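You operate a simulated robot arm through the tools that you are given. There is no shell and no other tool.

You run a simulated robot arm. Do the job below in one go: nothing can be reset, and whatever is moved stays where it is left.

Task
Put the orange pad on the top of the drain board away on the top of the chain stand. Take the red round brush and leave it on top of the white module. Take the green can on the top of the changeover bench and put it away on the top shelf of the high rack. Put the black hex bolt on top of the white plastic block. Take the blue filter and put it on the narrow white board. Open the drip drawer, fetch the blue lube stand cloth and set it in the inside of the drip drawer and shut the drawer again. Put the green module on the top of the flight stand. Put the red block brush in the teal packing tray. Take the blue flight plate and put it on the top of the grouper bench. Fetch the green pad and set it on the top of the cooling rack. The order is free. Set down upright: green can, blue flight plate.

Only the result counts: the job must be done as asked and must still hold three seconds after the hand-in. Knocking over, shifting, dropping, spilling or breaking anything else fails it. Flat cloth is picked up by pressing the open fingertips on it (5 to 10 N) and closing them slowly along it; thin cloth reads only 2 to 8 mm in the jaws.

Robot
A 7-joint arm with a fingered hand on a trunk, on a base that drives. Base frame: it is fixed to the floor where the robot stands at the start and does not move with it; the origin is under the middle of the robot, x ahead of it, y to its left, z up; the surface under the hand at the start is at about z = 737. Units: mm, degrees, N and s.
With the tool pointing down near the work surface it reaches from about 100 to 880 mm from the robot's upright axis, wherever it stands. Its first joint turns from -115.0 to 115.0 degrees. Places, roughly: black hex bolt (4x4x5 cm) [800, 1800, 900]; blue filter (8x12x6 cm) [500, -1400, 1300]; blue flight plate [500, 7500, 1000]; blue lube stand cloth (9x7x3 cm) [500, 5400, 900]; drip drawer [-1300, 6500, 700]; green can [500, 1500, 1000]; green module (9x5x4 cm) [800, 6400, 900]; green pad (9x6x4 cm) [-5600, 5100, 900]; inside of the drip drawer [-1400, 6500, 700]; narrow white board (48x19x2 cm) [-4100, -200, 800]; orange pad (8x6x4 cm) [500, 0, 900]; red block brush (10x4x6 cm) [800, 6800, 900]; red round brush (4x4x10 cm) [600, 200, 900]; teal packing tray [-4250, 6000, 750]; top of the chain stand [-9200, 600, 800]; top of the cooling rack (90x16 cm) [-3760, 9040, 1040]; top of the flight stand [600, 7600, 800]; top of the grouper bench [700, 4200, 900]; top shelf of the high rack [700, -1300, 1300]; white module (10x6x3 cm) [500, 200, 900]; white plastic block (12x6x4 cm) [600, 1400, 900]. Payload 5 kg.
The tool frame sits at the grasp point between the pads (the TCP): z along the fingers, y along the line on which they close. The tips reach 32 mm beyond it. Largest opening 160 mm; the body of the gripper starts 89 mm behind the TCP. The gripper is a hand of 4 fingers: y runs from the thumb to the fingers, the wrist lies at [0, 0, -267] in the tool frame.
Orientation is told as [roll, pitch, yaw] about the base's x, y, z axes, in that order, counted from this pose: with the fingers straight down and closing along the base's y, the tool's x points along the base's -x, its y along +y and its z along -z.

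Tools
- The arm moves only by the tool play_rows. Its argument "targets" is a list of rows, each an object (a shift or turn left out is 0) with "linear": the shift along the tool's x, y, z in mm, a list of three; "angular": the turn, a rotation vector about the tool's x, y, z in degrees, a list of three. In form: [{"linear": [dx, dy, dz], "angular": [ax, ay, az]}, ...]. A call has 1 to 20 rows; each row is the pose to reach, as a shift and turn from the pose commanded when the call began, along the tool's axes at that moment. Rows are played at 5 a second. More than 50 mm and 8.6 degrees between two rows, and nothing of the call is played. Where a pose cannot be reached the arm comes as near as it can. A force on the tool above 40 N (or 10 N above the force at the start of the call, whichever is more), or a blocked arm, ends the call early, and 0.2 s more pass. In this call time passes only in rows, and 0.2 s behind the last. It gives the time, the measured TCP pose, the force on the tool (base axes), the opening and the grip force at its end, in the units of the frame above (readings bear some noise), with the torque about the TCP (base axes, N m) and any sound that the robot's microphone picked up.
- Cameras (640 x 400 px; columns grow to the right, rows downward): "scene" is now at [-0.3, 151, 2056.6]; the picture's right is [-0.67, -0.74, 0.00], its down [-0.54, 0.49, -0.68] and it looks along [0.50, -0.46, -0.73] (base axes); focal length 262 px, centre (320, 200). "wrist" rides on the gripper at [80, -4, -114] in the tool frame; the picture's right is [0.05, 1.00, 0.00], its down [-0.82, 0.04, -0.58] and it looks along [-0.58, 0.03, 0.82] (tool axes); focal length 265 px, centre (320, 200). There is no depth. A picture from a camera that has moved, and an enlarged one, comes with that camera's place and axes in the base frame and with its lens.
- camera(camera): a new picture of that camera. It takes no simulated time.
- lift_body(by): slides the trunk up (or, below 0, down) by that many mm; the arm and the scene camera ride with it, the base frame stays. It gives what a move gives, with no picture.
- roll_base(legs): drives the robot by 1 to 6 legs, each [ahead, turn to the left] in mm and degrees, along the robot's own axes; the way and the turn of a leg run together, so that a leg with both is an arc; at most 1500 mm and 180 degrees a leg. The arm and the cameras ride along, it lands a little off, and it stops where it bumps. It gives what a move gives.
- curl_fingers(finger1, finger2, finger3, thumb_bend): sets how far each is bent, from 0 (flat) to 1 (curled in); at 0.3 the hand is open as for a grip, at 0.7 the pads meet at the TCP. One left out holds its place. A second passes; each finger stops where it meets its share of the squeeze, and holds until it gets a number again. It is the only way to open and close the hand. It gives what a move gives, with no picture; readings hold the bend of each and the force on the fingers (four entries, about 0 where the hand has none), thumb and palm.
- turn_head(pan, tilt): turns the head with the scene camera to pan (to the left, within 155 degrees either way) and tilt (down, from -29 to 69), counted from straight ahead of the robot. It gives what a move gives.
- zoom(camera, box): a new picture of the part [left, top, right, bottom] of that camera's present view, enlarged. It takes no simulated time.
- job_done(): hands the job in; it is judged then, once.

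Nothing tells you exact positions but the pictures and the camera data. Unless the task says otherwise, let go and move clear before handing in.

The tools are called by a JSON object that holds its "op" and its "data". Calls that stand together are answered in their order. play_rows: Moves the arm, as the interface text tells. Its arguments: {"type":"object","properties":{"targets":{"type":"array"}},"required":["targets"]} The other tools are called the same way: lift_body (by) slides the trunk up or down; curl_fingers (finger1, finger2, finger3, thumb_bend) moves the fingers one by one; roll_base (legs) drives the base; turn_head (pan, tilt) turns the head that bears the scene camera; camera (camera) takes a picture; zoom (camera, box) takes an enlarged picture of a part of a camera's view; job_done () hands the job in.

At the start:

```text
clock: 0.0
eef_pos: [590.2, -242.0, 1573.7]
orientation: [0.0, -0.1, 0.1]
contact_force: [0.0, -0.4, -0.8]
ft_torque: [-0.02, 0.03, 0.0]
finger_gap: 159.5
grasp_force: 0.0
shape: jaw
bend: [0.3, 0.3, 0.3, 0.3]
finger forces: [0.0, 0.0, 0.0, 0.0, 0.0, 0.0]
trunk travel left (down, up): [-900.0, 90.0]
robot x, y, heading: [1.2, 0.3, 0.0]
head pan, tilt: [-42.3, 47.1]
```

scene: 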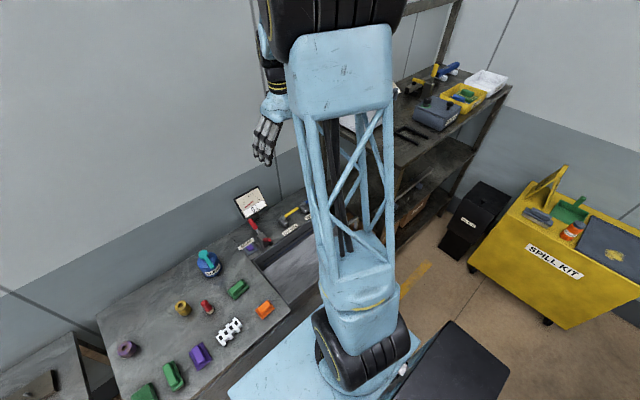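
wrist: 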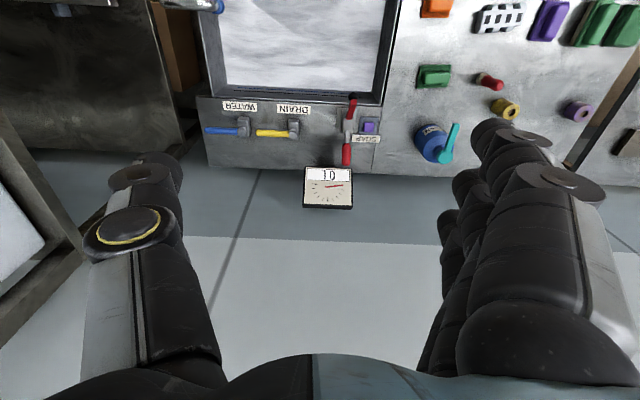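

I see a bench with small coloured parts ahead of the robot and the arm standing in the middle of the view. I'll look around with the head first to locate things.

{"op": "turn_head", "data": {"pan": 0, "tilt": 50}}

{"op": "camera", "data": {"camera": "scene"}}

{"op": "zoom", "data": {"camera": "wrist", "box": [180, 0, 640, 210]}}

```text
clock: 1.1
eef_pos: [589.9, -242.6, 1573.6]
orientation: [-0.1, 0.0, 0.1]
contact_force: [0.1, 0.1, -0.3]
ft_torque: [-0.02, 0.0, -0.02]
finger_gap: 160.0
grasp_force: 0.0
shape: jaw
bend: [0.3, 0.3, 0.3, 0.3]
finger forces: [0.0, 0.0, 0.0, 0.1, 0.1, 0.0]
trunk travel left (down, up): [-900.0, 90.0]
robot x, y, heading: [-0.8, 1.1, -0.1]
head pan, tilt: [0.0, 50.0]
```

```text
taken
camera scene: at [17.8, 204.4, 2052.7], right [0.0, -1.0, 0.0], down [-0.77, 0.0, -0.64], along [0.64, 0.0, -0.77], focal length 262 px, centre (320, 200)
```

scene: 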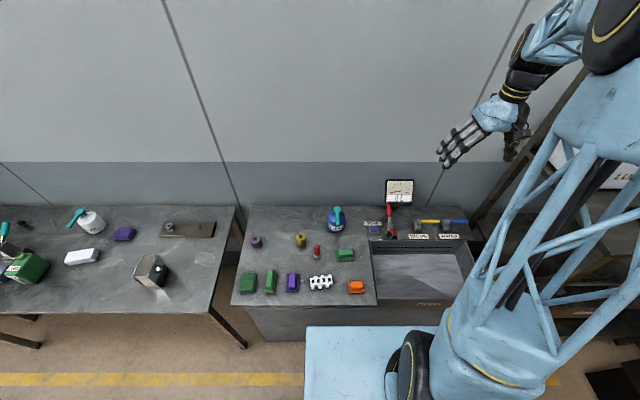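

```text
1.39 times, centred on (410, 105) of wrist
camera zoom: at [510.3, -247.6, 1687.9], right [-0.05, 1.0, 0.0], down [0.82, 0.04, 0.58], along [0.58, 0.03, -0.82], focal length 369 px, centre (195, 332)
```

zoom: 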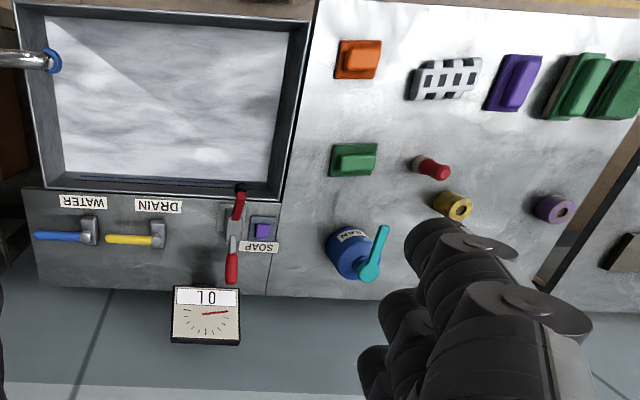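

The drain board with the pad, brush and modules is right in front. I'll zoom in for detail.

{"op": "zoom", "data": {"camera": "scene", "box": [220, 170, 400, 310]}}

{"op": "zoom", "data": {"camera": "scene", "box": [0, 180, 240, 330]}}

{"op": "turn_head", "data": {"pan": 60, "tilt": 35}}

{"op": "camera", "data": {"camera": "scene"}}

{"op": "turn_head", "data": {"pan": -90, "tilt": 35}}

{"op": "camera", "data": {"camera": "scene"}}

{"op": "turn_head", "data": {"pan": 150, "tilt": 25}}

{"op": "camera", "data": {"camera": "scene"}}

{"op": "turn_head", "data": {"pan": -150, "tilt": 25}}

{"op": "camera", "data": {"camera": "scene"}}

```text
2.86 times, centred on (310, 240) of scene
camera zoom: at [17.8, 204.4, 2052.7], right [0.0, -1.0, 0.0], down [-0.77, 0.0, -0.64], along [0.64, 0.0, -0.77], focal length 749 px, centre (349, 86)
```

zoom: 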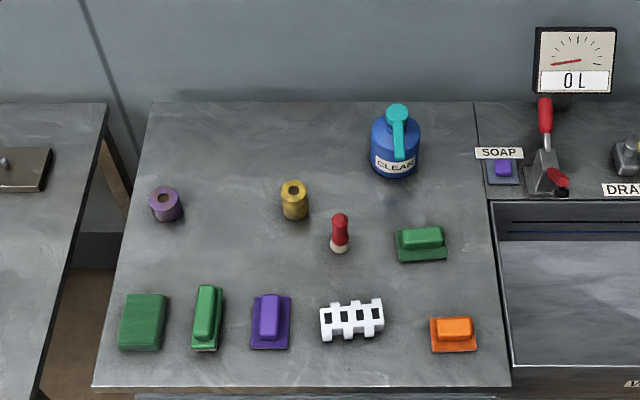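

```text
2.67 times, centred on (120, 255) of scene
camera zoom: at [17.8, 204.4, 2052.7], right [0.0, -1.0, 0.0], down [-0.77, 0.0, -0.64], along [0.64, 0.0, -0.77], focal length 699 px, centre (853, 53)
```

zoom: 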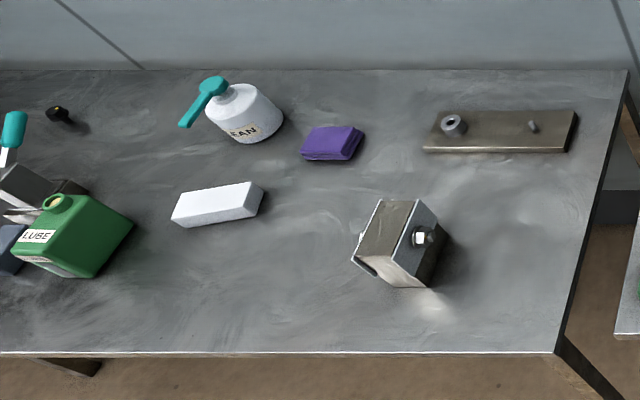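

```text
clock: 2.4
eef_pos: [590.7, -242.6, 1573.3]
orientation: [0.0, 0.0, 0.0]
contact_force: [-0.6, -0.5, -0.5]
ft_torque: [0.0, -0.03, 0.01]
finger_gap: 159.7
grasp_force: 0.1
shape: jaw
bend: [0.3, 0.3, 0.3, 0.3]
finger forces: [0.0, 0.0, 0.0, 0.0, 0.0, 0.0]
trunk travel left (down, up): [-900.0, 90.0]
robot x, y, heading: [-0.1, 1.5, -0.1]
head pan, tilt: [60.0, 35.0]
```

```text
taken
camera scene: at [-15.0, 280.8, 2074.4], right [0.87, -0.5, 0.0], down [-0.29, -0.5, -0.82], along [0.41, 0.71, -0.57], focal length 262 px, centre (320, 200)
```

scene: 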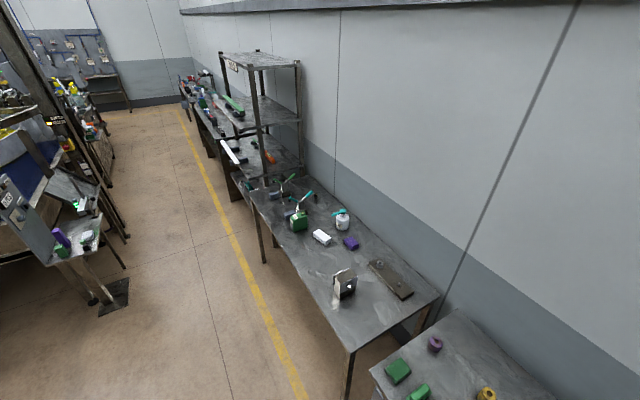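

```text
clock: 4.7
eef_pos: [590.7, -242.9, 1573.0]
orientation: [0.0, 0.0, 0.0]
contact_force: [0.1, 0.2, 0.2]
ft_torque: [-0.02, 0.02, 0.01]
finger_gap: 160.0
grasp_force: 0.1
shape: jaw
bend: [0.3, 0.3, 0.3, 0.3]
finger forces: [0.0, 0.1, 0.1, 0.0, 0.0, 0.0]
trunk travel left (down, up): [-900.0, 90.0]
robot x, y, heading: [-0.9, 0.8, -0.0]
head pan, tilt: [-90.0, 35.0]
```

```text
taken
camera scene: at [-59.1, 116.5, 2074.4], right [-1.0, 0.0, 0.0], down [0.0, 0.57, -0.82], along [0.0, -0.82, -0.57], focal length 262 px, centre (320, 200)
```

scene: 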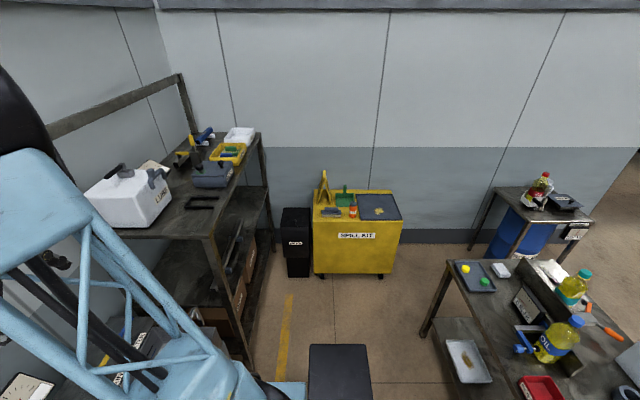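

```text
clock: 8.1
eef_pos: [591.1, -242.7, 1574.3]
orientation: [0.0, 0.0, 0.1]
contact_force: [-0.3, 0.2, 0.5]
ft_torque: [-0.02, 0.0, 0.02]
finger_gap: 160.1
grasp_force: 0.1
shape: jaw
bend: [0.3, 0.3, 0.3, 0.3]
finger forces: [0.0, 0.1, 0.1, 0.1, 0.1, 0.0]
trunk travel left (down, up): [-900.0, 90.0]
robot x, y, heading: [-0.5, -1.0, -0.0]
head pan, tilt: [150.0, 25.0]
```

```text
taken
camera scene: at [-138.9, 250.7, 2090.2], right [0.5, 0.87, 0.0], down [0.37, -0.21, -0.91], along [-0.78, 0.45, -0.42], focal length 262 px, centre (320, 200)
```

scene: 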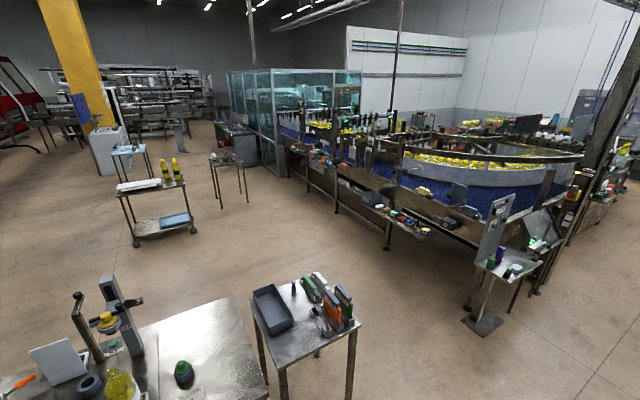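

```text
clock: 12.2
eef_pos: [590.4, -242.2, 1573.6]
orientation: [0.0, -0.1, 0.0]
contact_force: [0.2, -0.4, -0.4]
ft_torque: [0.01, 0.02, 0.0]
finger_gap: 159.8
grasp_force: 0.1
shape: jaw
bend: [0.3, 0.3, 0.3, 0.3]
finger forces: [0.0, 0.0, 0.1, 0.1, 0.0, 0.0]
trunk travel left (down, up): [-900.0, 90.0]
robot x, y, heading: [-1.1, -0.1, 0.1]
head pan, tilt: [-150.0, 25.0]
```

```text
taken
camera scene: at [-138.9, 158.5, 2090.2], right [-0.5, 0.87, 0.0], down [0.37, 0.21, -0.91], along [-0.78, -0.45, -0.42], focal length 262 px, centre (320, 200)
```

scene: 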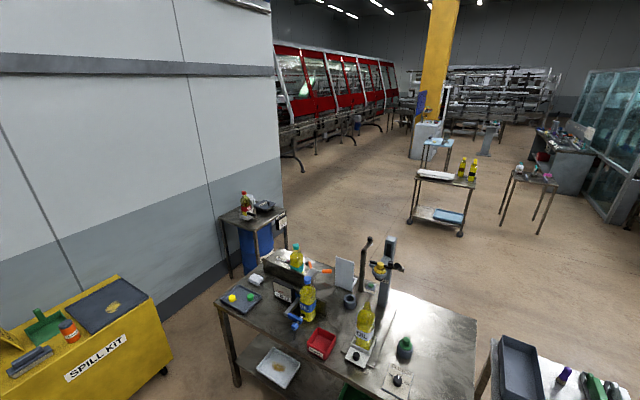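

The room is big. I'll look at the robot's own base footprint next so I can drive safely.

{"op": "turn_head", "data": {"pan": 0, "tilt": 69}}

{"op": "camera", "data": {"camera": "scene"}}

{"op": "turn_head", "data": {"pan": 90, "tilt": 69}}

{"op": "camera", "data": {"camera": "scene"}}

{"op": "turn_head", "data": {"pan": -90, "tilt": 69}}

{"op": "camera", "data": {"camera": "scene"}}

{"op": "turn_head", "data": {"pan": -154, "tilt": 69}}

{"op": "camera", "data": {"camera": "scene"}}

```text
clock: 14.6
eef_pos: [590.6, -242.7, 1573.6]
orientation: [0.0, -0.1, 0.1]
contact_force: [0.0, 0.3, -0.1]
ft_torque: [0.02, -0.02, 0.02]
finger_gap: 160.0
grasp_force: 0.0
shape: jaw
bend: [0.3, 0.3, 0.3, 0.3]
finger forces: [0.0, 0.0, 0.0, 0.0, 0.0, 0.0]
trunk travel left (down, up): [-900.0, 90.0]
robot x, y, heading: [1.2, 1.6, 0.1]
head pan, tilt: [0.0, 68.8]
```

```text
taken
camera scene: at [-3.2, 204.5, 2030.7], right [0.0, -1.0, 0.0], down [-0.93, 0.0, -0.36], along [0.36, 0.0, -0.93], focal length 262 px, centre (320, 200)
```

scene: 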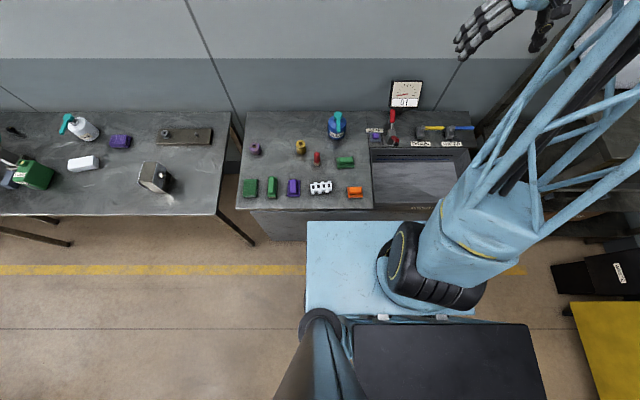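

```text
clock: 16.2
eef_pos: [591.3, -242.1, 1573.9]
orientation: [0.0, 0.1, -0.1]
contact_force: [-0.6, 0.3, -0.3]
ft_torque: [0.02, -0.01, -0.01]
finger_gap: 159.5
grasp_force: 0.0
shape: jaw
bend: [0.3, 0.3, 0.3, 0.3]
finger forces: [0.0, 0.0, 0.0, 0.0, 0.1, 0.1]
trunk travel left (down, up): [-900.0, 90.0]
robot x, y, heading: [-0.7, -2.5, 0.2]
head pan, tilt: [90.0, 68.8]
```

```text
taken
camera scene: at [-59.1, 260.5, 2030.7], right [1.0, 0.0, 0.0], down [0.0, -0.93, -0.36], along [0.0, 0.36, -0.93], focal length 262 px, centre (320, 200)
```

scene: 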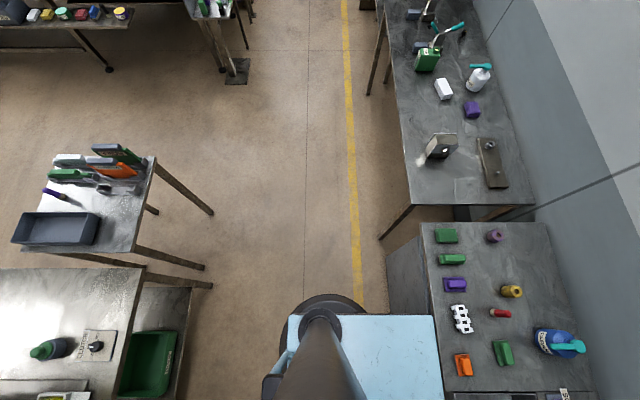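

```text
clock: 18.9
eef_pos: [590.1, -242.8, 1575.2]
orientation: [0.0, -0.1, 0.0]
contact_force: [0.1, -0.1, 0.8]
ft_torque: [-0.02, -0.03, 0.05]
finger_gap: 159.7
grasp_force: 0.0
shape: jaw
bend: [0.3, 0.3, 0.3, 0.3]
finger forces: [0.0, 0.0, 0.0, 0.0, 0.0, 0.0]
trunk travel left (down, up): [-900.0, 90.0]
robot x, y, heading: [-3.6, 1.0, 0.1]
head pan, tilt: [-90.0, 68.8]
```

```text
taken
camera scene: at [-59.1, 148.6, 2030.7], right [-1.0, 0.0, 0.0], down [0.0, 0.93, -0.36], along [0.0, -0.36, -0.93], focal length 262 px, centre (320, 200)
```

scene: 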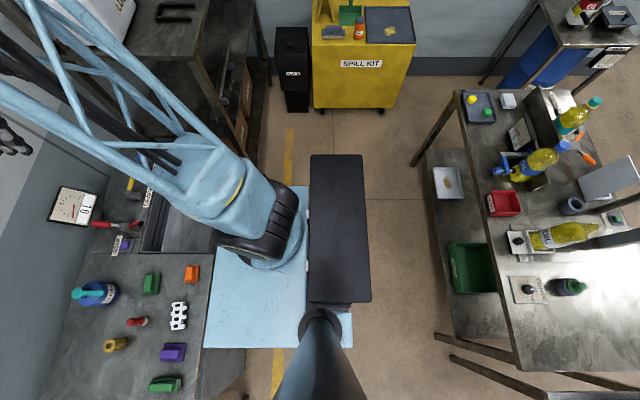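

```text
clock: 20.2
eef_pos: [589.6, -242.3, 1574.4]
orientation: [0.0, 0.0, 0.0]
contact_force: [0.5, 0.3, -1.2]
ft_torque: [0.03, 0.03, 0.02]
finger_gap: 159.4
grasp_force: 0.0
shape: jaw
bend: [0.3, 0.3, 0.3, 0.3]
finger forces: [0.1, 0.0, 0.0, 0.1, 0.1, 0.0]
trunk travel left (down, up): [-900.0, 90.0]
robot x, y, heading: [2.5, 1.5, -0.1]
head pan, tilt: [-154.0, 68.8]
```

```text
taken
camera scene: at [-109.4, 180.0, 2030.7], right [-0.44, 0.9, 0.0], down [0.84, 0.41, -0.36], along [-0.33, -0.16, -0.93], focal length 262 px, centre (320, 200)
```

scene: 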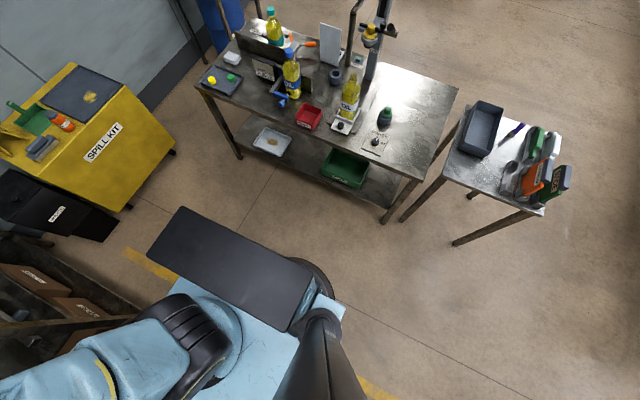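

The red brush stands upright at about (637, 202), and the white module lies at about (497, 204). I'll bring the hand above the brush and look with the wrist camera.

{"op": "play_rows", "data": {"targets": [{"linear": [-4, 37, 27]}, {"linear": [-8, 74, 54]}, {"linear": [-12, 111, 81]}, {"linear": [-16, 148, 108]}, {"linear": [-20, 185, 135]}, {"linear": [-24, 222, 162]}, {"linear": [-28, 259, 189]}, {"linear": [-32, 296, 216]}, {"linear": [-36, 333, 243]}, {"linear": [-40, 370, 270]}, {"linear": [-44, 407, 297]}, {"linear": [-47, 444, 323]}]}}

{"op": "camera", "data": {"camera": "wrist"}}

{"op": "turn_head", "data": {"pan": 0, "tilt": 50}}

{"op": "camera", "data": {"camera": "scene"}}

```text
clock: 22.9
eef_pos: [638.1, 205.7, 1250.5]
orientation: [0.0, 0.0, -0.2]
contact_force: [-0.4, 1.0, 0.2]
ft_torque: [-0.08, 0.04, -0.02]
finger_gap: 160.1
grasp_force: 0.0
shape: jaw
bend: [0.3, 0.3, 0.3, 0.3]
finger forces: [0.1, 0.0, 0.0, 0.0, 0.0, 0.1]
trunk travel left (down, up): [-900.0, 90.0]
robot x, y, heading: [-0.8, -1.6, 0.0]
head pan, tilt: [-154.0, 68.8]
```

```text
taken
camera wrist: at [557.7, 201.4, 1363.9], right [-0.05, 1.0, 0.0], down [0.82, 0.04, 0.58], along [0.58, 0.03, -0.82], focal length 265 px, centre (320, 200)
```

wrist: 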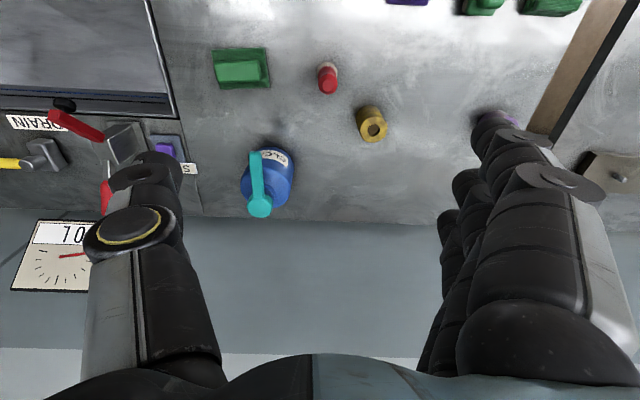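

```text
clock: 25.2
eef_pos: [637.1, 203.9, 1251.0]
orientation: [0.0, 0.0, 0.0]
contact_force: [-0.9, 0.5, 0.4]
ft_torque: [0.0, 0.02, 0.01]
finger_gap: 160.0
grasp_force: 0.0
shape: jaw
bend: [0.3, 0.3, 0.3, 0.3]
finger forces: [0.1, 0.0, 0.0, 0.0, 0.1, 0.0]
trunk travel left (down, up): [-900.0, 90.0]
robot x, y, heading: [-1.6, 2.9, 0.1]
head pan, tilt: [0.0, 50.0]
```

```text
taken
camera scene: at [17.9, 204.8, 2052.6], right [0.0, -1.0, 0.0], down [-0.77, 0.0, -0.64], along [0.64, 0.0, -0.77], focal length 262 px, centre (320, 200)
```

scene: 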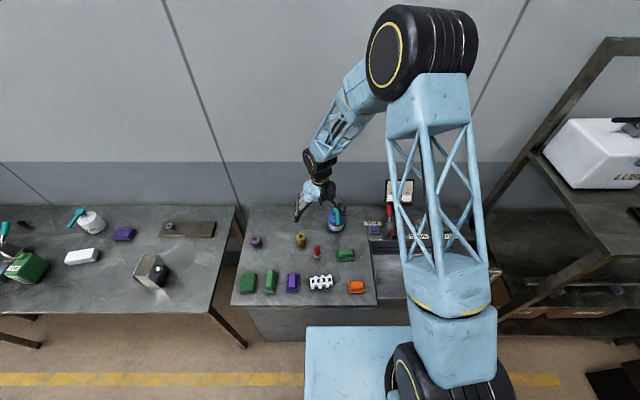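

The brush top sits at about (638, 217). I'll zoom in for precision.

{"op": "zoom", "data": {"camera": "wrist", "box": [200, 0, 520, 200]}}

{"op": "zoom", "data": {"camera": "scene", "box": [260, 180, 420, 300]}}

```text
2.00 times, centred on (360, 100) of wrist
camera zoom: at [556.7, 199.1, 1364.9], right [-0.05, 1.0, 0.0], down [0.82, 0.04, 0.58], along [0.58, 0.03, -0.82], focal length 531 px, centre (240, 400)
```

zoom: 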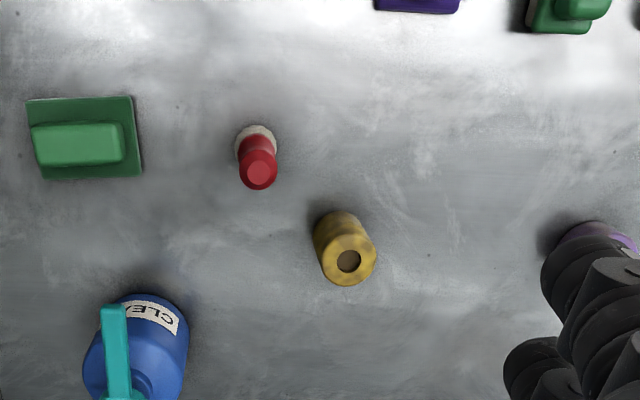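

```text
3.33 times, centred on (340, 240) of scene
camera zoom: at [17.9, 204.8, 2052.6], right [0.0, -1.0, 0.0], down [-0.77, 0.0, -0.64], along [0.64, 0.0, -0.77], focal length 874 px, centre (253, 67)
```

zoom: 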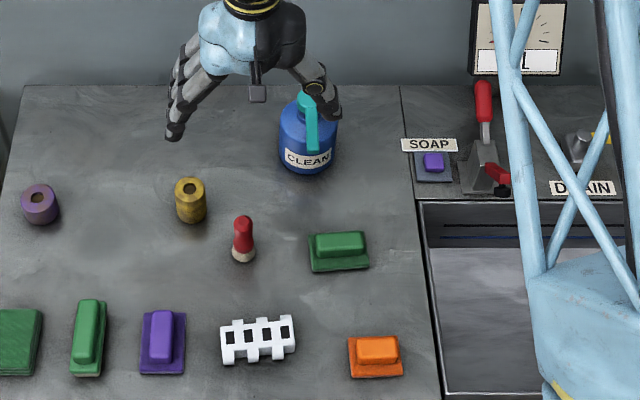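

The brush is at about (639, 217) with its top near z = 965. I'll narrow the hand first so it clears the neighbouring green pad.

{"op": "curl_fingers", "data": {"finger1": 0.45, "finger2": 0.45, "finger3": 0.45, "thumb_bend": 0.45}}

{"op": "camera", "data": {"camera": "wrist"}}

```text
clock: 26.2
eef_pos: [636.8, 205.0, 1251.0]
orientation: [0.0, 0.0, 0.0]
contact_force: [0.5, -0.4, 0.5]
ft_torque: [0.02, -0.01, 0.03]
finger_gap: 112.2
grasp_force: 0.1
shape: fingers
bend: [0.45, 0.45, 0.45, 0.45]
finger forces: [0.0, 0.0, 0.0, 0.0, 0.0, 0.1]
trunk travel left (down, up): [-900.0, 90.0]
robot x, y, heading: [-0.2, -0.1, 0.0]
head pan, tilt: [0.0, 50.0]
```

```text
taken
camera wrist: at [556.7, 199.4, 1364.7], right [-0.05, 1.0, 0.0], down [0.82, 0.04, 0.58], along [0.58, 0.03, -0.82], focal length 265 px, centre (320, 200)
```

wrist: 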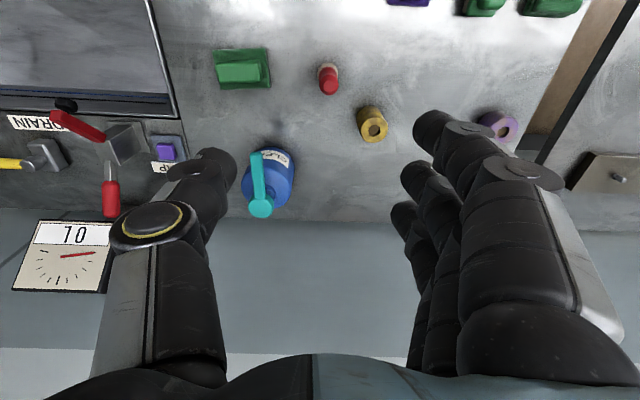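

The gap is now 112 mm. I'll descend over the brush.

{"op": "play_rows", "data": {"targets": [{"linear": [-2, 12, 40]}, {"linear": [-2, 12, 90]}, {"linear": [-2, 12, 140]}, {"linear": [-2, 12, 190]}, {"linear": [-2, 12, 230]}, {"linear": [-2, 12, 260]}]}}

{"op": "camera", "data": {"camera": "wrist"}}

{"op": "zoom", "data": {"camera": "scene", "box": [260, 180, 420, 300]}}

```text
clock: 27.6
eef_pos: [637.4, 213.7, 991.7]
orientation: [0.0, -0.1, 0.0]
contact_force: [0.0, -0.5, 0.2]
ft_torque: [-0.03, 0.01, -0.03]
finger_gap: 112.1
grasp_force: 0.0
shape: fingers
bend: [0.45, 0.45, 0.45, 0.45]
finger forces: [0.0, 0.0, 0.0, 0.0, 0.1, 0.0]
trunk travel left (down, up): [-900.0, 90.0]
robot x, y, heading: [3.1, 0.5, -0.2]
head pan, tilt: [0.0, 50.0]
```

```text
taken
camera wrist: at [558.0, 208.8, 1105.5], right [-0.05, 1.0, 0.0], down [0.82, 0.04, 0.58], along [0.58, 0.03, -0.82], focal length 265 px, centre (320, 200)
```

wrist: 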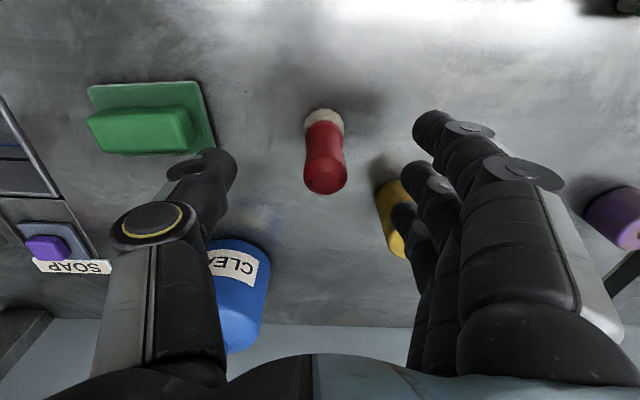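

```text
3.33 times, centred on (340, 240) of scene
camera zoom: at [18.6, 205.1, 2052.7], right [0.0, -1.0, 0.0], down [-0.77, 0.0, -0.64], along [0.64, 0.0, -0.77], focal length 874 px, centre (253, 67)
```

zoom: 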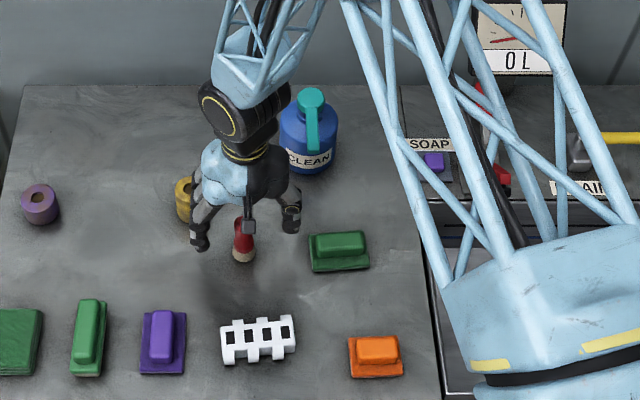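

The brush is well centred between thumb and fingers. I'll go down 55 mm and close.

{"op": "play_rows", "data": {"targets": [{"linear": [0, 4, 20]}, {"linear": [0, 4, 40]}, {"linear": [0, 4, 58]}]}}

{"op": "curl_fingers", "data": {"finger1": 0.7, "finger2": 0.7, "finger3": 0.7, "thumb_bend": 0.7}}

{"op": "camera", "data": {"camera": "wrist"}}

```text
clock: 28.4
eef_pos: [640.1, 218.7, 932.9]
orientation: [0.0, 0.0, 0.0]
contact_force: [0.4, 0.2, -0.1]
ft_torque: [-0.01, 0.04, 0.0]
finger_gap: 111.7
grasp_force: 0.0
shape: fingers
bend: [0.45, 0.45, 0.45, 0.45]
finger forces: [0.0, 0.1, 0.0, 0.0, 0.0, 0.0]
trunk travel left (down, up): [-900.0, 90.0]
robot x, y, heading: [-1.2, -0.3, 0.1]
head pan, tilt: [0.0, 50.0]
```

```text
clock: 29.4
eef_pos: [638.2, 219.3, 933.7]
orientation: [0.0, 0.0, 0.1]
contact_force: [-0.1, -0.9, 0.7]
ft_torque: [0.02, 0.03, -0.04]
finger_gap: 29.7
grasp_force: 8.3
shape: fingers
bend: [0.7, 0.63, 0.7, 0.67]
finger forces: [0.0, 8.2, 0.0, 0.0, 8.2, 0.0]
trunk travel left (down, up): [-900.0, 90.0]
robot x, y, heading: [-1.2, -0.4, -0.3]
head pan, tilt: [0.0, 50.0]
```

```text
taken
camera wrist: at [559.5, 213.5, 1046.8], right [-0.05, 1.0, 0.0], down [0.82, 0.04, 0.58], along [0.58, 0.03, -0.82], focal length 265 px, centre (320, 200)
```

wrist: 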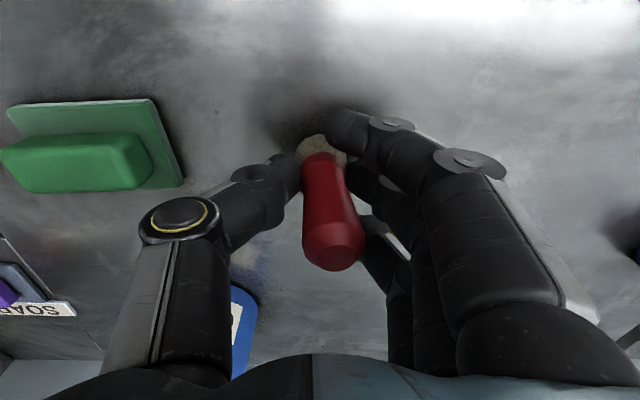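

The brush is held between thumb and middle finger. I'll lift it and carry it over the white module.

{"op": "play_rows", "data": {"targets": [{"linear": [0, 0, -30]}, {"linear": [0, 0, -70]}, {"linear": [0, 0, -100]}, {"linear": [45, -6, -100]}, {"linear": [90, -12, -100]}, {"linear": [134, -18, -100]}]}}

{"op": "camera", "data": {"camera": "wrist"}}

{"op": "zoom", "data": {"camera": "scene", "box": [260, 200, 380, 300]}}

```text
clock: 30.8
eef_pos: [506.8, 202.7, 1032.7]
orientation: [0.0, 0.0, 0.0]
contact_force: [-0.4, -0.6, -0.8]
ft_torque: [-0.06, 0.01, 0.01]
finger_gap: 29.7
grasp_force: 8.1
shape: fingers
bend: [0.7, 0.63, 0.7, 0.68]
finger forces: [0.0, 8.1, 0.0, 0.1, 8.0, 0.0]
trunk travel left (down, up): [-900.0, 90.0]
robot x, y, heading: [1.0, 3.1, 0.0]
head pan, tilt: [0.0, 50.0]
```

```text
taken
camera wrist: at [425.0, 197.6, 1146.2], right [-0.05, 1.0, 0.0], down [0.81, 0.04, 0.58], along [0.58, 0.03, -0.82], focal length 265 px, centre (320, 200)
```

wrist: 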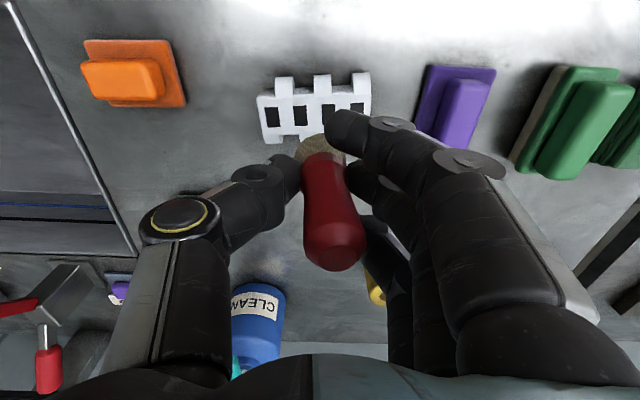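

```text
4.00 times, centred on (320, 250) of scene
camera zoom: at [16.7, 206.4, 2052.5], right [0.0, -1.0, 0.0], down [-0.77, 0.0, -0.64], along [0.64, 0.0, -0.77], focal length 1049 px, centre (320, 0)
```

zoom: 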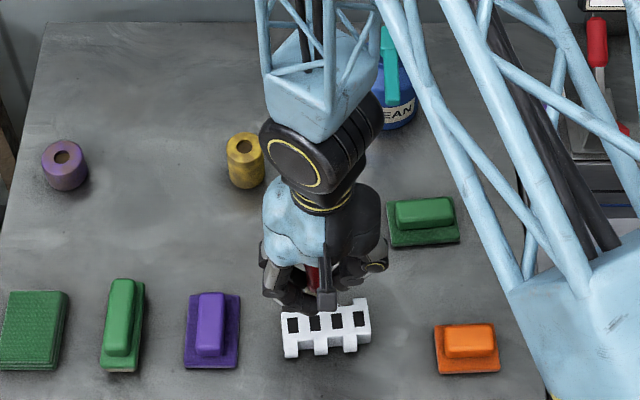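

The module centre is about (499, 198), and the brush must be 7 mm further back and 4 mm to the right. I'll lower toward the module.

{"op": "play_rows", "data": {"targets": [{"linear": [7, -4, 0]}, {"linear": [7, -4, 30]}, {"linear": [7, -4, 55]}, {"linear": [7, -4, 62]}]}}

{"op": "camera", "data": {"camera": "wrist"}}

{"op": "zoom", "data": {"camera": "scene", "box": [290, 240, 350, 300]}}

```text
clock: 31.8
eef_pos: [499.2, 197.2, 971.2]
orientation: [0.1, -0.1, -0.1]
contact_force: [-0.1, 0.4, 0.0]
ft_torque: [-0.03, 0.03, -0.03]
finger_gap: 29.7
grasp_force: 8.0
shape: fingers
bend: [0.7, 0.63, 0.7, 0.68]
finger forces: [0.0, 8.1, 0.0, 0.1, 8.0, 0.1]
trunk travel left (down, up): [-900.0, 90.0]
robot x, y, heading: [-1.7, 0.1, -0.0]
head pan, tilt: [0.0, 50.0]
```

```text
taken
camera wrist: at [418.7, 192.6, 1084.3], right [-0.05, 1.0, 0.0], down [0.82, 0.04, 0.58], along [0.58, 0.03, -0.82], focal length 265 px, centre (320, 200)
```

wrist: 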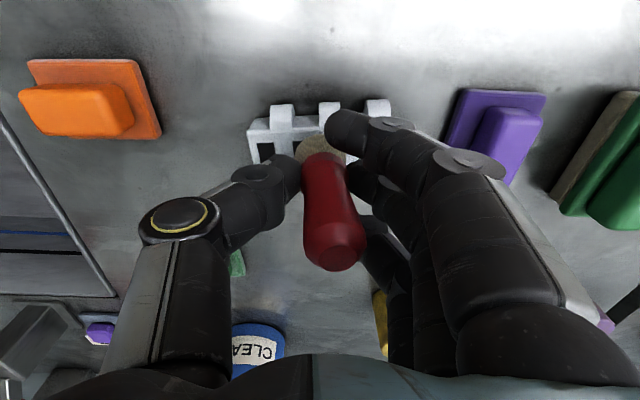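

```text
6.67 times, centred on (320, 270) of scene
camera zoom: at [18.5, 205.0, 2052.6], right [0.0, -1.0, 0.0], down [-0.77, 0.0, -0.64], along [0.64, 0.0, -0.77], focal length 1748 px, centre (320, -267)
```

zoom: 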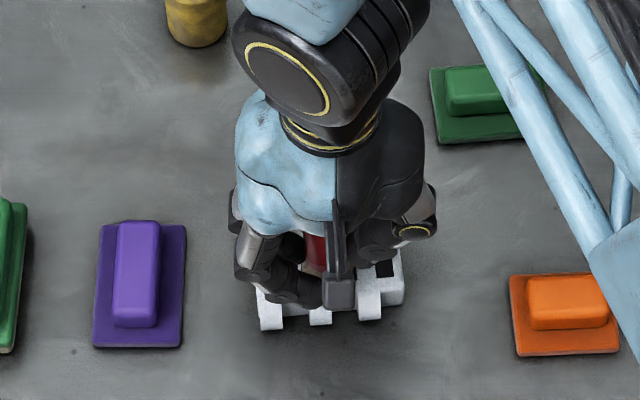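

Alignment looks good. I'll lower in small steps until contact.

{"op": "play_rows", "data": {"targets": [{"linear": [0, 0, 3]}, {"linear": [0, 0, 6]}]}}

{"op": "play_rows", "data": {"targets": [{"linear": [0, 0, 1]}, {"linear": [0, 0, 2]}]}}

```text
clock: 32.4
eef_pos: [499.7, 197.0, 965.3]
orientation: [-0.1, 0.0, 0.0]
contact_force: [0.6, -0.1, -0.8]
ft_torque: [0.0, 0.02, 0.0]
finger_gap: 29.8
grasp_force: 7.7
shape: fingers
bend: [0.7, 0.63, 0.7, 0.68]
finger forces: [0.1, 8.1, 0.1, 0.0, 8.1, 0.0]
trunk travel left (down, up): [-900.0, 90.0]
robot x, y, heading: [-1.5, 0.3, 0.1]
head pan, tilt: [0.0, 50.0]
```

```text
clock: 33.0
eef_pos: [498.2, 196.4, 962.8]
orientation: [-0.1, 0.0, 0.0]
contact_force: [0.6, -0.1, 0.0]
ft_torque: [-0.02, -0.01, -0.02]
finger_gap: 29.7
grasp_force: 8.2
shape: fingers
bend: [0.7, 0.63, 0.7, 0.68]
finger forces: [0.1, 8.0, 0.0, 0.0, 8.1, 0.0]
trunk travel left (down, up): [-900.0, 90.0]
robot x, y, heading: [1.3, 1.9, -0.1]
head pan, tilt: [0.0, 50.0]
```

{"op": "play_rows", "data": {"targets": [{"linear": [0, 0, 1.5]}, {"linear": [0, 0, 3]}]}}

{"op": "play_rows", "data": {"targets": [{"linear": [0, 0, 1]}, {"linear": [0, 0, 2]}]}}

{"op": "zoom", "data": {"camera": "wrist", "box": [240, 80, 400, 180]}}

```text
clock: 33.6
eef_pos: [499.6, 196.3, 960.3]
orientation: [0.0, 0.1, -0.1]
contact_force: [1.0, -1.7, 10.7]
ft_torque: [0.07, -0.03, 0.01]
finger_gap: 30.1
grasp_force: 10.6
shape: fingers
bend: [0.7, 0.65, 0.7, 0.68]
finger forces: [0.1, 9.7, 0.1, 0.0, 11.3, 0.0]
trunk travel left (down, up): [-900.0, 90.0]
robot x, y, heading: [-0.5, 1.5, -0.1]
head pan, tilt: [0.0, 50.0]
```

```text
clock: 34.2
eef_pos: [497.7, 196.5, 958.1]
orientation: [-0.1, -0.1, 0.1]
contact_force: [2.0, -3.5, 19.9]
ft_torque: [-0.02, -0.06, -0.02]
finger_gap: 29.5
grasp_force: 13.1
shape: fingers
bend: [0.7, 0.66, 0.7, 0.68]
finger forces: [0.0, 11.8, 0.1, 0.0, 14.1, 0.0]
trunk travel left (down, up): [-900.0, 90.0]
robot x, y, heading: [-2.1, -4.2, -0.0]
head pan, tilt: [0.0, 50.0]
```

```text
4.00 times, centred on (320, 130) of wrist
camera zoom: at [417.8, 191.0, 1071.8], right [-0.05, 1.0, 0.0], down [0.81, 0.04, 0.58], along [0.58, 0.03, -0.82], focal length 1062 px, centre (320, 480)
```

zoom: 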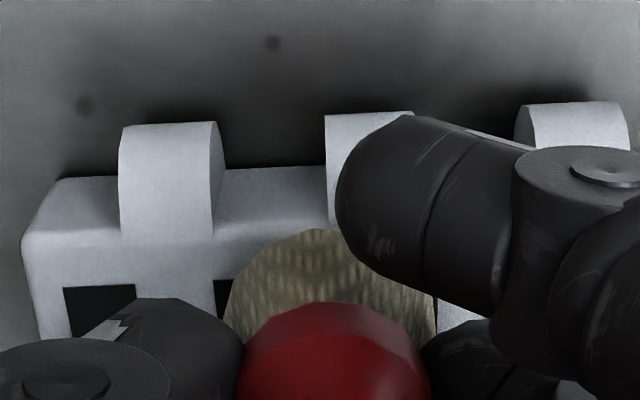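

Contact is made. I'll relax the press slightly, then release.

{"op": "play_rows", "data": {"targets": [{"linear": [0, 0, -3]}]}}

{"op": "curl_fingers", "data": {"finger1": 0.45, "finger2": 0.45, "finger3": 0.45, "thumb_bend": 0.45}}

{"op": "camera", "data": {"camera": "wrist"}}

```text
clock: 34.6
eef_pos: [496.8, 196.7, 960.3]
orientation: [0.0, 0.0, 0.0]
contact_force: [0.8, 0.5, -0.5]
ft_torque: [0.0, 0.02, -0.05]
finger_gap: 29.2
grasp_force: 7.5
shape: fingers
bend: [0.7, 0.64, 0.7, 0.68]
finger forces: [0.1, 7.9, 0.0, 0.1, 7.8, 0.0]
trunk travel left (down, up): [-900.0, 90.0]
robot x, y, heading: [1.3, -0.3, 0.0]
head pan, tilt: [0.0, 50.0]
```

```text
clock: 35.6
eef_pos: [498.7, 196.3, 961.6]
orientation: [0.0, 0.0, 0.0]
contact_force: [0.3, -0.4, -0.3]
ft_torque: [0.0, -0.01, -0.02]
finger_gap: 110.3
grasp_force: 0.0
shape: fingers
bend: [0.45, 0.45, 0.45, 0.45]
finger forces: [0.1, 0.0, 0.1, 0.1, 0.1, 0.0]
trunk travel left (down, up): [-900.0, 90.0]
robot x, y, heading: [-3.7, -1.8, -0.1]
head pan, tilt: [0.0, 50.0]
```

```text
taken
camera wrist: at [417.6, 191.0, 1075.1], right [-0.05, 1.0, 0.0], down [0.82, 0.04, 0.58], along [0.58, 0.03, -0.82], focal length 265 px, centre (320, 200)
```

wrist: 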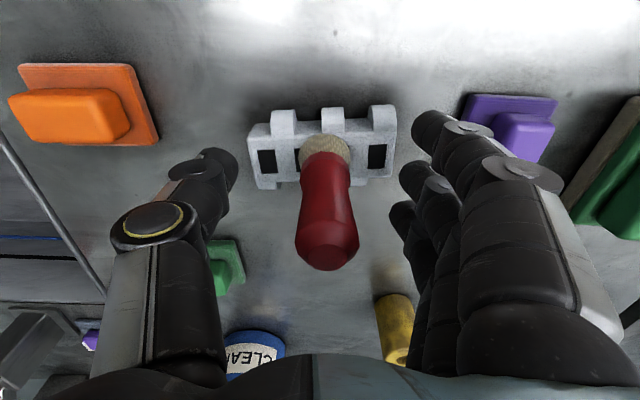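

The brush stands on the white module. I'll lift clear and drive to the changeover bench.

{"op": "play_rows", "data": {"targets": [{"linear": [0, 0, -30]}, {"linear": [0, 0, -70]}, {"linear": [0, 0, -120]}, {"linear": [0, 0, -170]}, {"linear": [0, 0, -220]}, {"linear": [0, 0, -270]}, {"linear": [0, 0, -320]}]}}

{"op": "roll_base", "data": {"legs": [[-60, 0], [0, 90], [1500, 0]]}}

{"op": "turn_head", "data": {"pan": -60, "tilt": 50}}

{"op": "camera", "data": {"camera": "scene"}}

{"op": "turn_head", "data": {"pan": 0, "tilt": 40}}

{"op": "camera", "data": {"camera": "scene"}}

```text
clock: 37.2
eef_pos: [497.0, 194.5, 1284.6]
orientation: [0.0, -0.1, 0.0]
contact_force: [-0.2, -0.5, -0.2]
ft_torque: [0.02, -0.07, 0.0]
finger_gap: 110.6
grasp_force: 0.0
shape: fingers
bend: [0.45, 0.45, 0.45, 0.45]
finger forces: [0.0, 0.0, 0.0, 0.0, 0.0, 0.0]
trunk travel left (down, up): [-900.0, 90.0]
robot x, y, heading: [-0.6, 0.4, 0.2]
head pan, tilt: [0.0, 50.0]
```

```text
clock: 49.0
eef_pos: [-183.6, 1962.3, 1282.0]
orientation: [0.0, 0.1, 87.4]
contact_force: [-0.1, -0.1, 0.0]
ft_torque: [-0.03, 0.02, -0.01]
finger_gap: 110.5
grasp_force: 0.0
shape: fingers
bend: [0.45, 0.45, 0.45, 0.45]
finger forces: [0.0, 0.1, 0.1, 0.0, 0.0, 0.0]
trunk travel left (down, up): [-900.0, 90.0]
robot x, y, heading: [-10.0, 1454.3, 87.4]
head pan, tilt: [0.0, 50.0]
```

```text
clock: 50.3
eef_pos: [-183.3, 1963.2, 1281.8]
orientation: [0.0, -0.1, 87.2]
contact_force: [0.2, 0.8, 0.5]
ft_torque: [0.04, -0.01, 0.02]
finger_gap: 110.9
grasp_force: 0.0
shape: fingers
bend: [0.45, 0.45, 0.45, 0.45]
finger forces: [0.0, 0.0, 0.0, 0.0, 0.0, 0.0]
trunk travel left (down, up): [-900.0, 90.0]
robot x, y, heading: [-10.6, 1454.5, 87.2]
head pan, tilt: [-60.0, 50.0]
```

```text
taken
camera scene: at [-148.4, 1441.8, 2052.6], right [0.46, -0.89, 0.0], down [-0.68, -0.35, -0.64], along [0.57, 0.3, -0.77], focal length 262 px, centre (320, 200)
```

scene: 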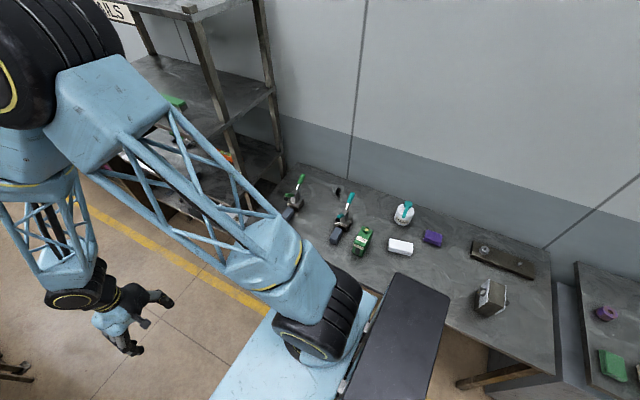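

```text
clock: 51.6
eef_pos: [-183.5, 1963.9, 1282.5]
orientation: [-0.1, 0.0, 87.2]
contact_force: [0.8, 0.5, -0.5]
ft_torque: [-0.02, 0.01, 0.02]
finger_gap: 110.6
grasp_force: 0.1
shape: fingers
bend: [0.45, 0.45, 0.45, 0.45]
finger forces: [0.0, 0.0, 0.0, 0.0, 0.1, 0.0]
trunk travel left (down, up): [-900.0, 90.0]
robot x, y, heading: [-10.8, 1456.9, 87.3]
head pan, tilt: [0.0, 40.0]
```

```text
taken
camera scene: at [-212.7, 1491.3, 2066.8], right [1.0, -0.05, 0.0], down [-0.03, -0.64, -0.77], along [0.04, 0.77, -0.64], focal length 262 px, centre (320, 200)
```

scene: 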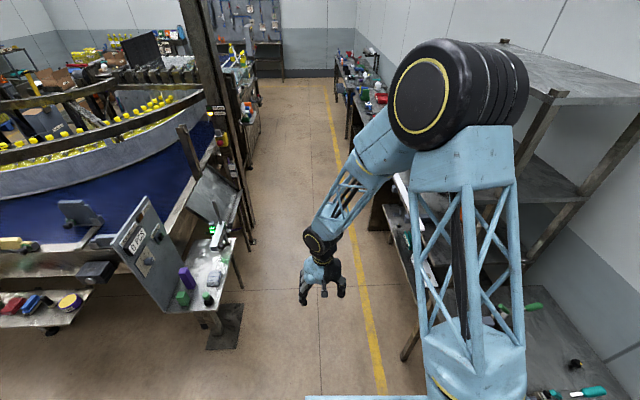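

The bolt is at about (828, 1840), the white block at (629, 1398) and the can at (547, 1570). I'll drive ahead a little and turn to face the bench.

{"op": "roll_base", "data": {"legs": [[270, 0], [0, -90]]}}

{"op": "turn_head", "data": {"pan": 0, "tilt": 55}}

{"op": "camera", "data": {"camera": "scene"}}

{"op": "camera", "data": {"camera": "wrist"}}

```text
clock: 57.5
eef_pos: [507.8, 1901.0, 1281.1]
orientation: [0.0, 0.0, -2.2]
contact_force: [0.3, 0.8, 0.1]
ft_torque: [0.0, 0.03, 0.01]
finger_gap: 110.7
grasp_force: 0.0
shape: fingers
bend: [0.45, 0.45, 0.45, 0.45]
finger forces: [0.0, 0.1, 0.1, 0.1, 0.0, 0.1]
trunk travel left (down, up): [-900.0, 90.0]
robot x, y, heading: [0.6, 1724.7, -2.0]
head pan, tilt: [0.0, 40.0]
```

```text
clock: 58.3
eef_pos: [509.2, 1901.9, 1281.5]
orientation: [0.0, 0.0, -2.2]
contact_force: [0.2, 0.0, 0.2]
ft_torque: [0.03, 0.03, -0.01]
finger_gap: 110.6
grasp_force: 0.1
shape: fingers
bend: [0.45, 0.45, 0.45, 0.45]
finger forces: [0.0, 0.0, 0.0, 0.0, 0.0, 0.1]
trunk travel left (down, up): [-900.0, 90.0]
robot x, y, heading: [4.4, 1727.4, -2.3]
head pan, tilt: [0.0, 55.0]
```

```text
taken
camera scene: at [22.5, 1929.6, 2046.2], right [-0.04, -1.0, 0.0], down [-0.82, 0.03, -0.57], along [0.57, -0.02, -0.82], focal length 262 px, centre (320, 200)
```

scene: 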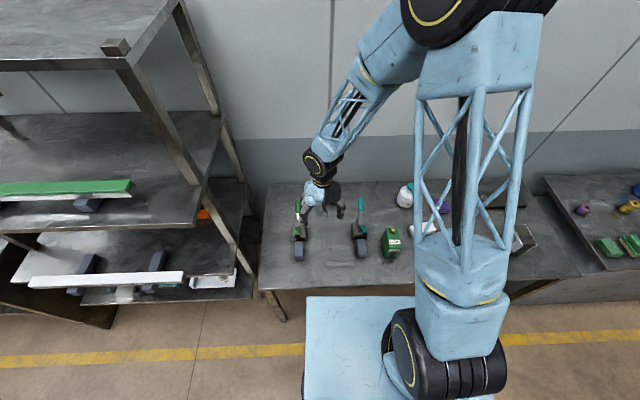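

```text
taken
camera wrist: at [427.6, 1899.0, 1395.7], right [-0.01, 1.0, 0.0], down [0.82, 0.01, 0.58], along [0.58, 0.01, -0.82], focal length 265 px, centre (320, 200)
```

wrist: 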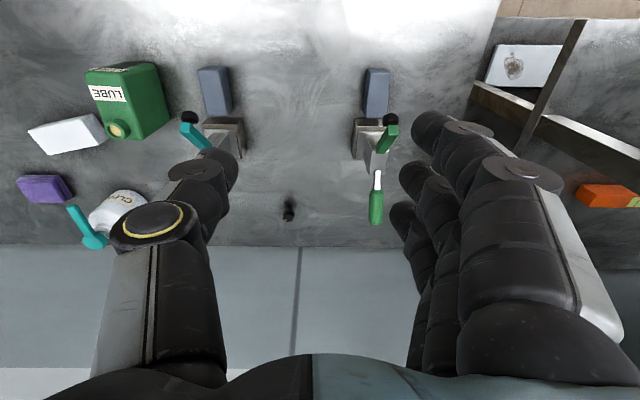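

The black bolt is at about (815, 1831). I'll zoom to see its shape.

{"op": "zoom", "data": {"camera": "wrist", "box": [240, 160, 400, 260]}}

{"op": "zoom", "data": {"camera": "wrist", "box": [0, 40, 240, 190]}}

```text
4.00 times, centred on (320, 210) of wrist
camera zoom: at [427.6, 1899.0, 1395.7], right [-0.01, 1.0, 0.0], down [0.82, 0.01, 0.58], along [0.58, 0.01, -0.82], focal length 1062 px, centre (320, 160)
```

zoom: 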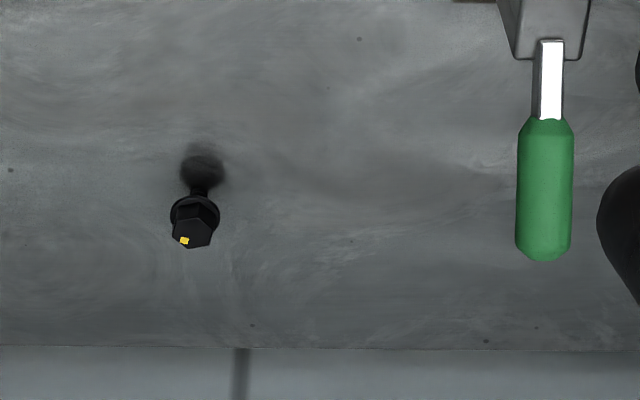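

```text
2.67 times, centred on (120, 115) of wrist
camera zoom: at [427.6, 1899.0, 1395.7], right [-0.01, 1.0, 0.0], down [0.82, 0.01, 0.58], along [0.58, 0.01, -0.82], focal length 708 px, centre (853, 427)
```

zoom: 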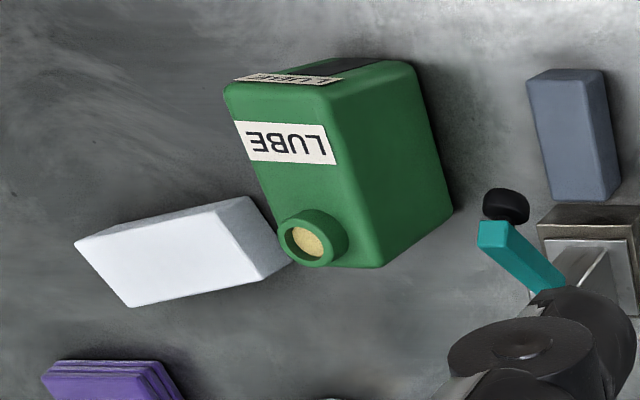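

The bolt stands head up. I'll move the hand closer above it and re-measure.

{"op": "play_rows", "data": {"targets": [{"linear": [-35, -8, 23]}, {"linear": [-71, -15, 45]}, {"linear": [-106, -23, 68]}, {"linear": [-142, -30, 90]}, {"linear": [-177, -38, 113]}, {"linear": [-213, -45, 136]}, {"linear": [-248, -53, 158]}, {"linear": [-283.5, -60, 181]}]}}

{"op": "camera", "data": {"camera": "wrist"}}

{"op": "zoom", "data": {"camera": "wrist", "box": [240, 100, 400, 200]}}

```text
clock: 60.1
eef_pos: [789.4, 1828.7, 1099.0]
orientation: [0.0, 0.0, -2.3]
contact_force: [0.1, -0.8, -0.7]
ft_torque: [-0.02, 0.04, 0.01]
finger_gap: 110.3
grasp_force: 0.2
shape: fingers
bend: [0.45, 0.45, 0.45, 0.45]
finger forces: [0.0, 0.1, 0.1, 0.0, 0.1, 0.1]
trunk travel left (down, up): [-900.0, 90.0]
robot x, y, heading: [2.6, 1726.4, -2.1]
head pan, tilt: [0.0, 55.0]
```

```text
taken
camera wrist: at [709.2, 1826.1, 1213.2], right [-0.01, 1.0, 0.0], down [0.82, 0.01, 0.58], along [0.58, 0.01, -0.82], focal length 265 px, centre (320, 200)
```

wrist: 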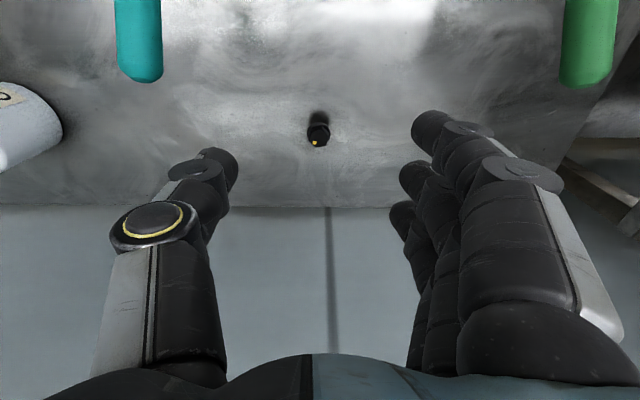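

```text
4.00 times, centred on (320, 150) of wrist
camera zoom: at [709.2, 1826.1, 1213.2], right [-0.01, 1.0, 0.0], down [0.82, 0.01, 0.58], along [0.58, 0.01, -0.82], focal length 1062 px, centre (320, 400)
```

zoom: 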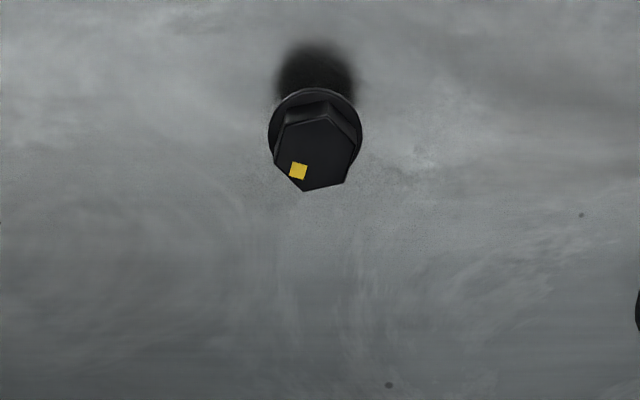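

Triangulating the two views puts the bolt at about x = 837, y = 1828, with its top near z = 890. I'll go lower and re-check.

{"op": "play_rows", "data": {"targets": [{"linear": [-20, 1, 40]}, {"linear": [-45, 1, 80]}, {"linear": [-45, 1, 115]}, {"linear": [-45, 1, 139]}]}}

{"op": "camera", "data": {"camera": "wrist"}}

```text
clock: 61.1
eef_pos: [834.9, 1827.9, 962.9]
orientation: [0.0, -0.2, -2.2]
contact_force: [-0.2, -0.9, 0.6]
ft_torque: [0.03, -0.02, 0.01]
finger_gap: 110.5
grasp_force: 0.0
shape: fingers
bend: [0.45, 0.45, 0.45, 0.45]
finger forces: [0.0, 0.0, 0.0, 0.0, 0.0, 0.0]
trunk travel left (down, up): [-900.0, 90.0]
robot x, y, heading: [-3.0, 1726.8, -2.2]
head pan, tilt: [0.0, 55.0]
```

```text
taken
camera wrist: at [754.1, 1826.3, 1076.4], right [-0.01, 1.0, 0.0], down [0.82, 0.01, 0.58], along [0.58, 0.01, -0.82], focal length 265 px, centre (320, 200)
```

wrist: 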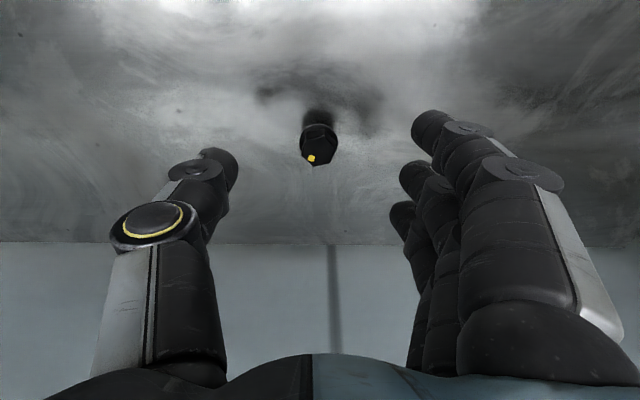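

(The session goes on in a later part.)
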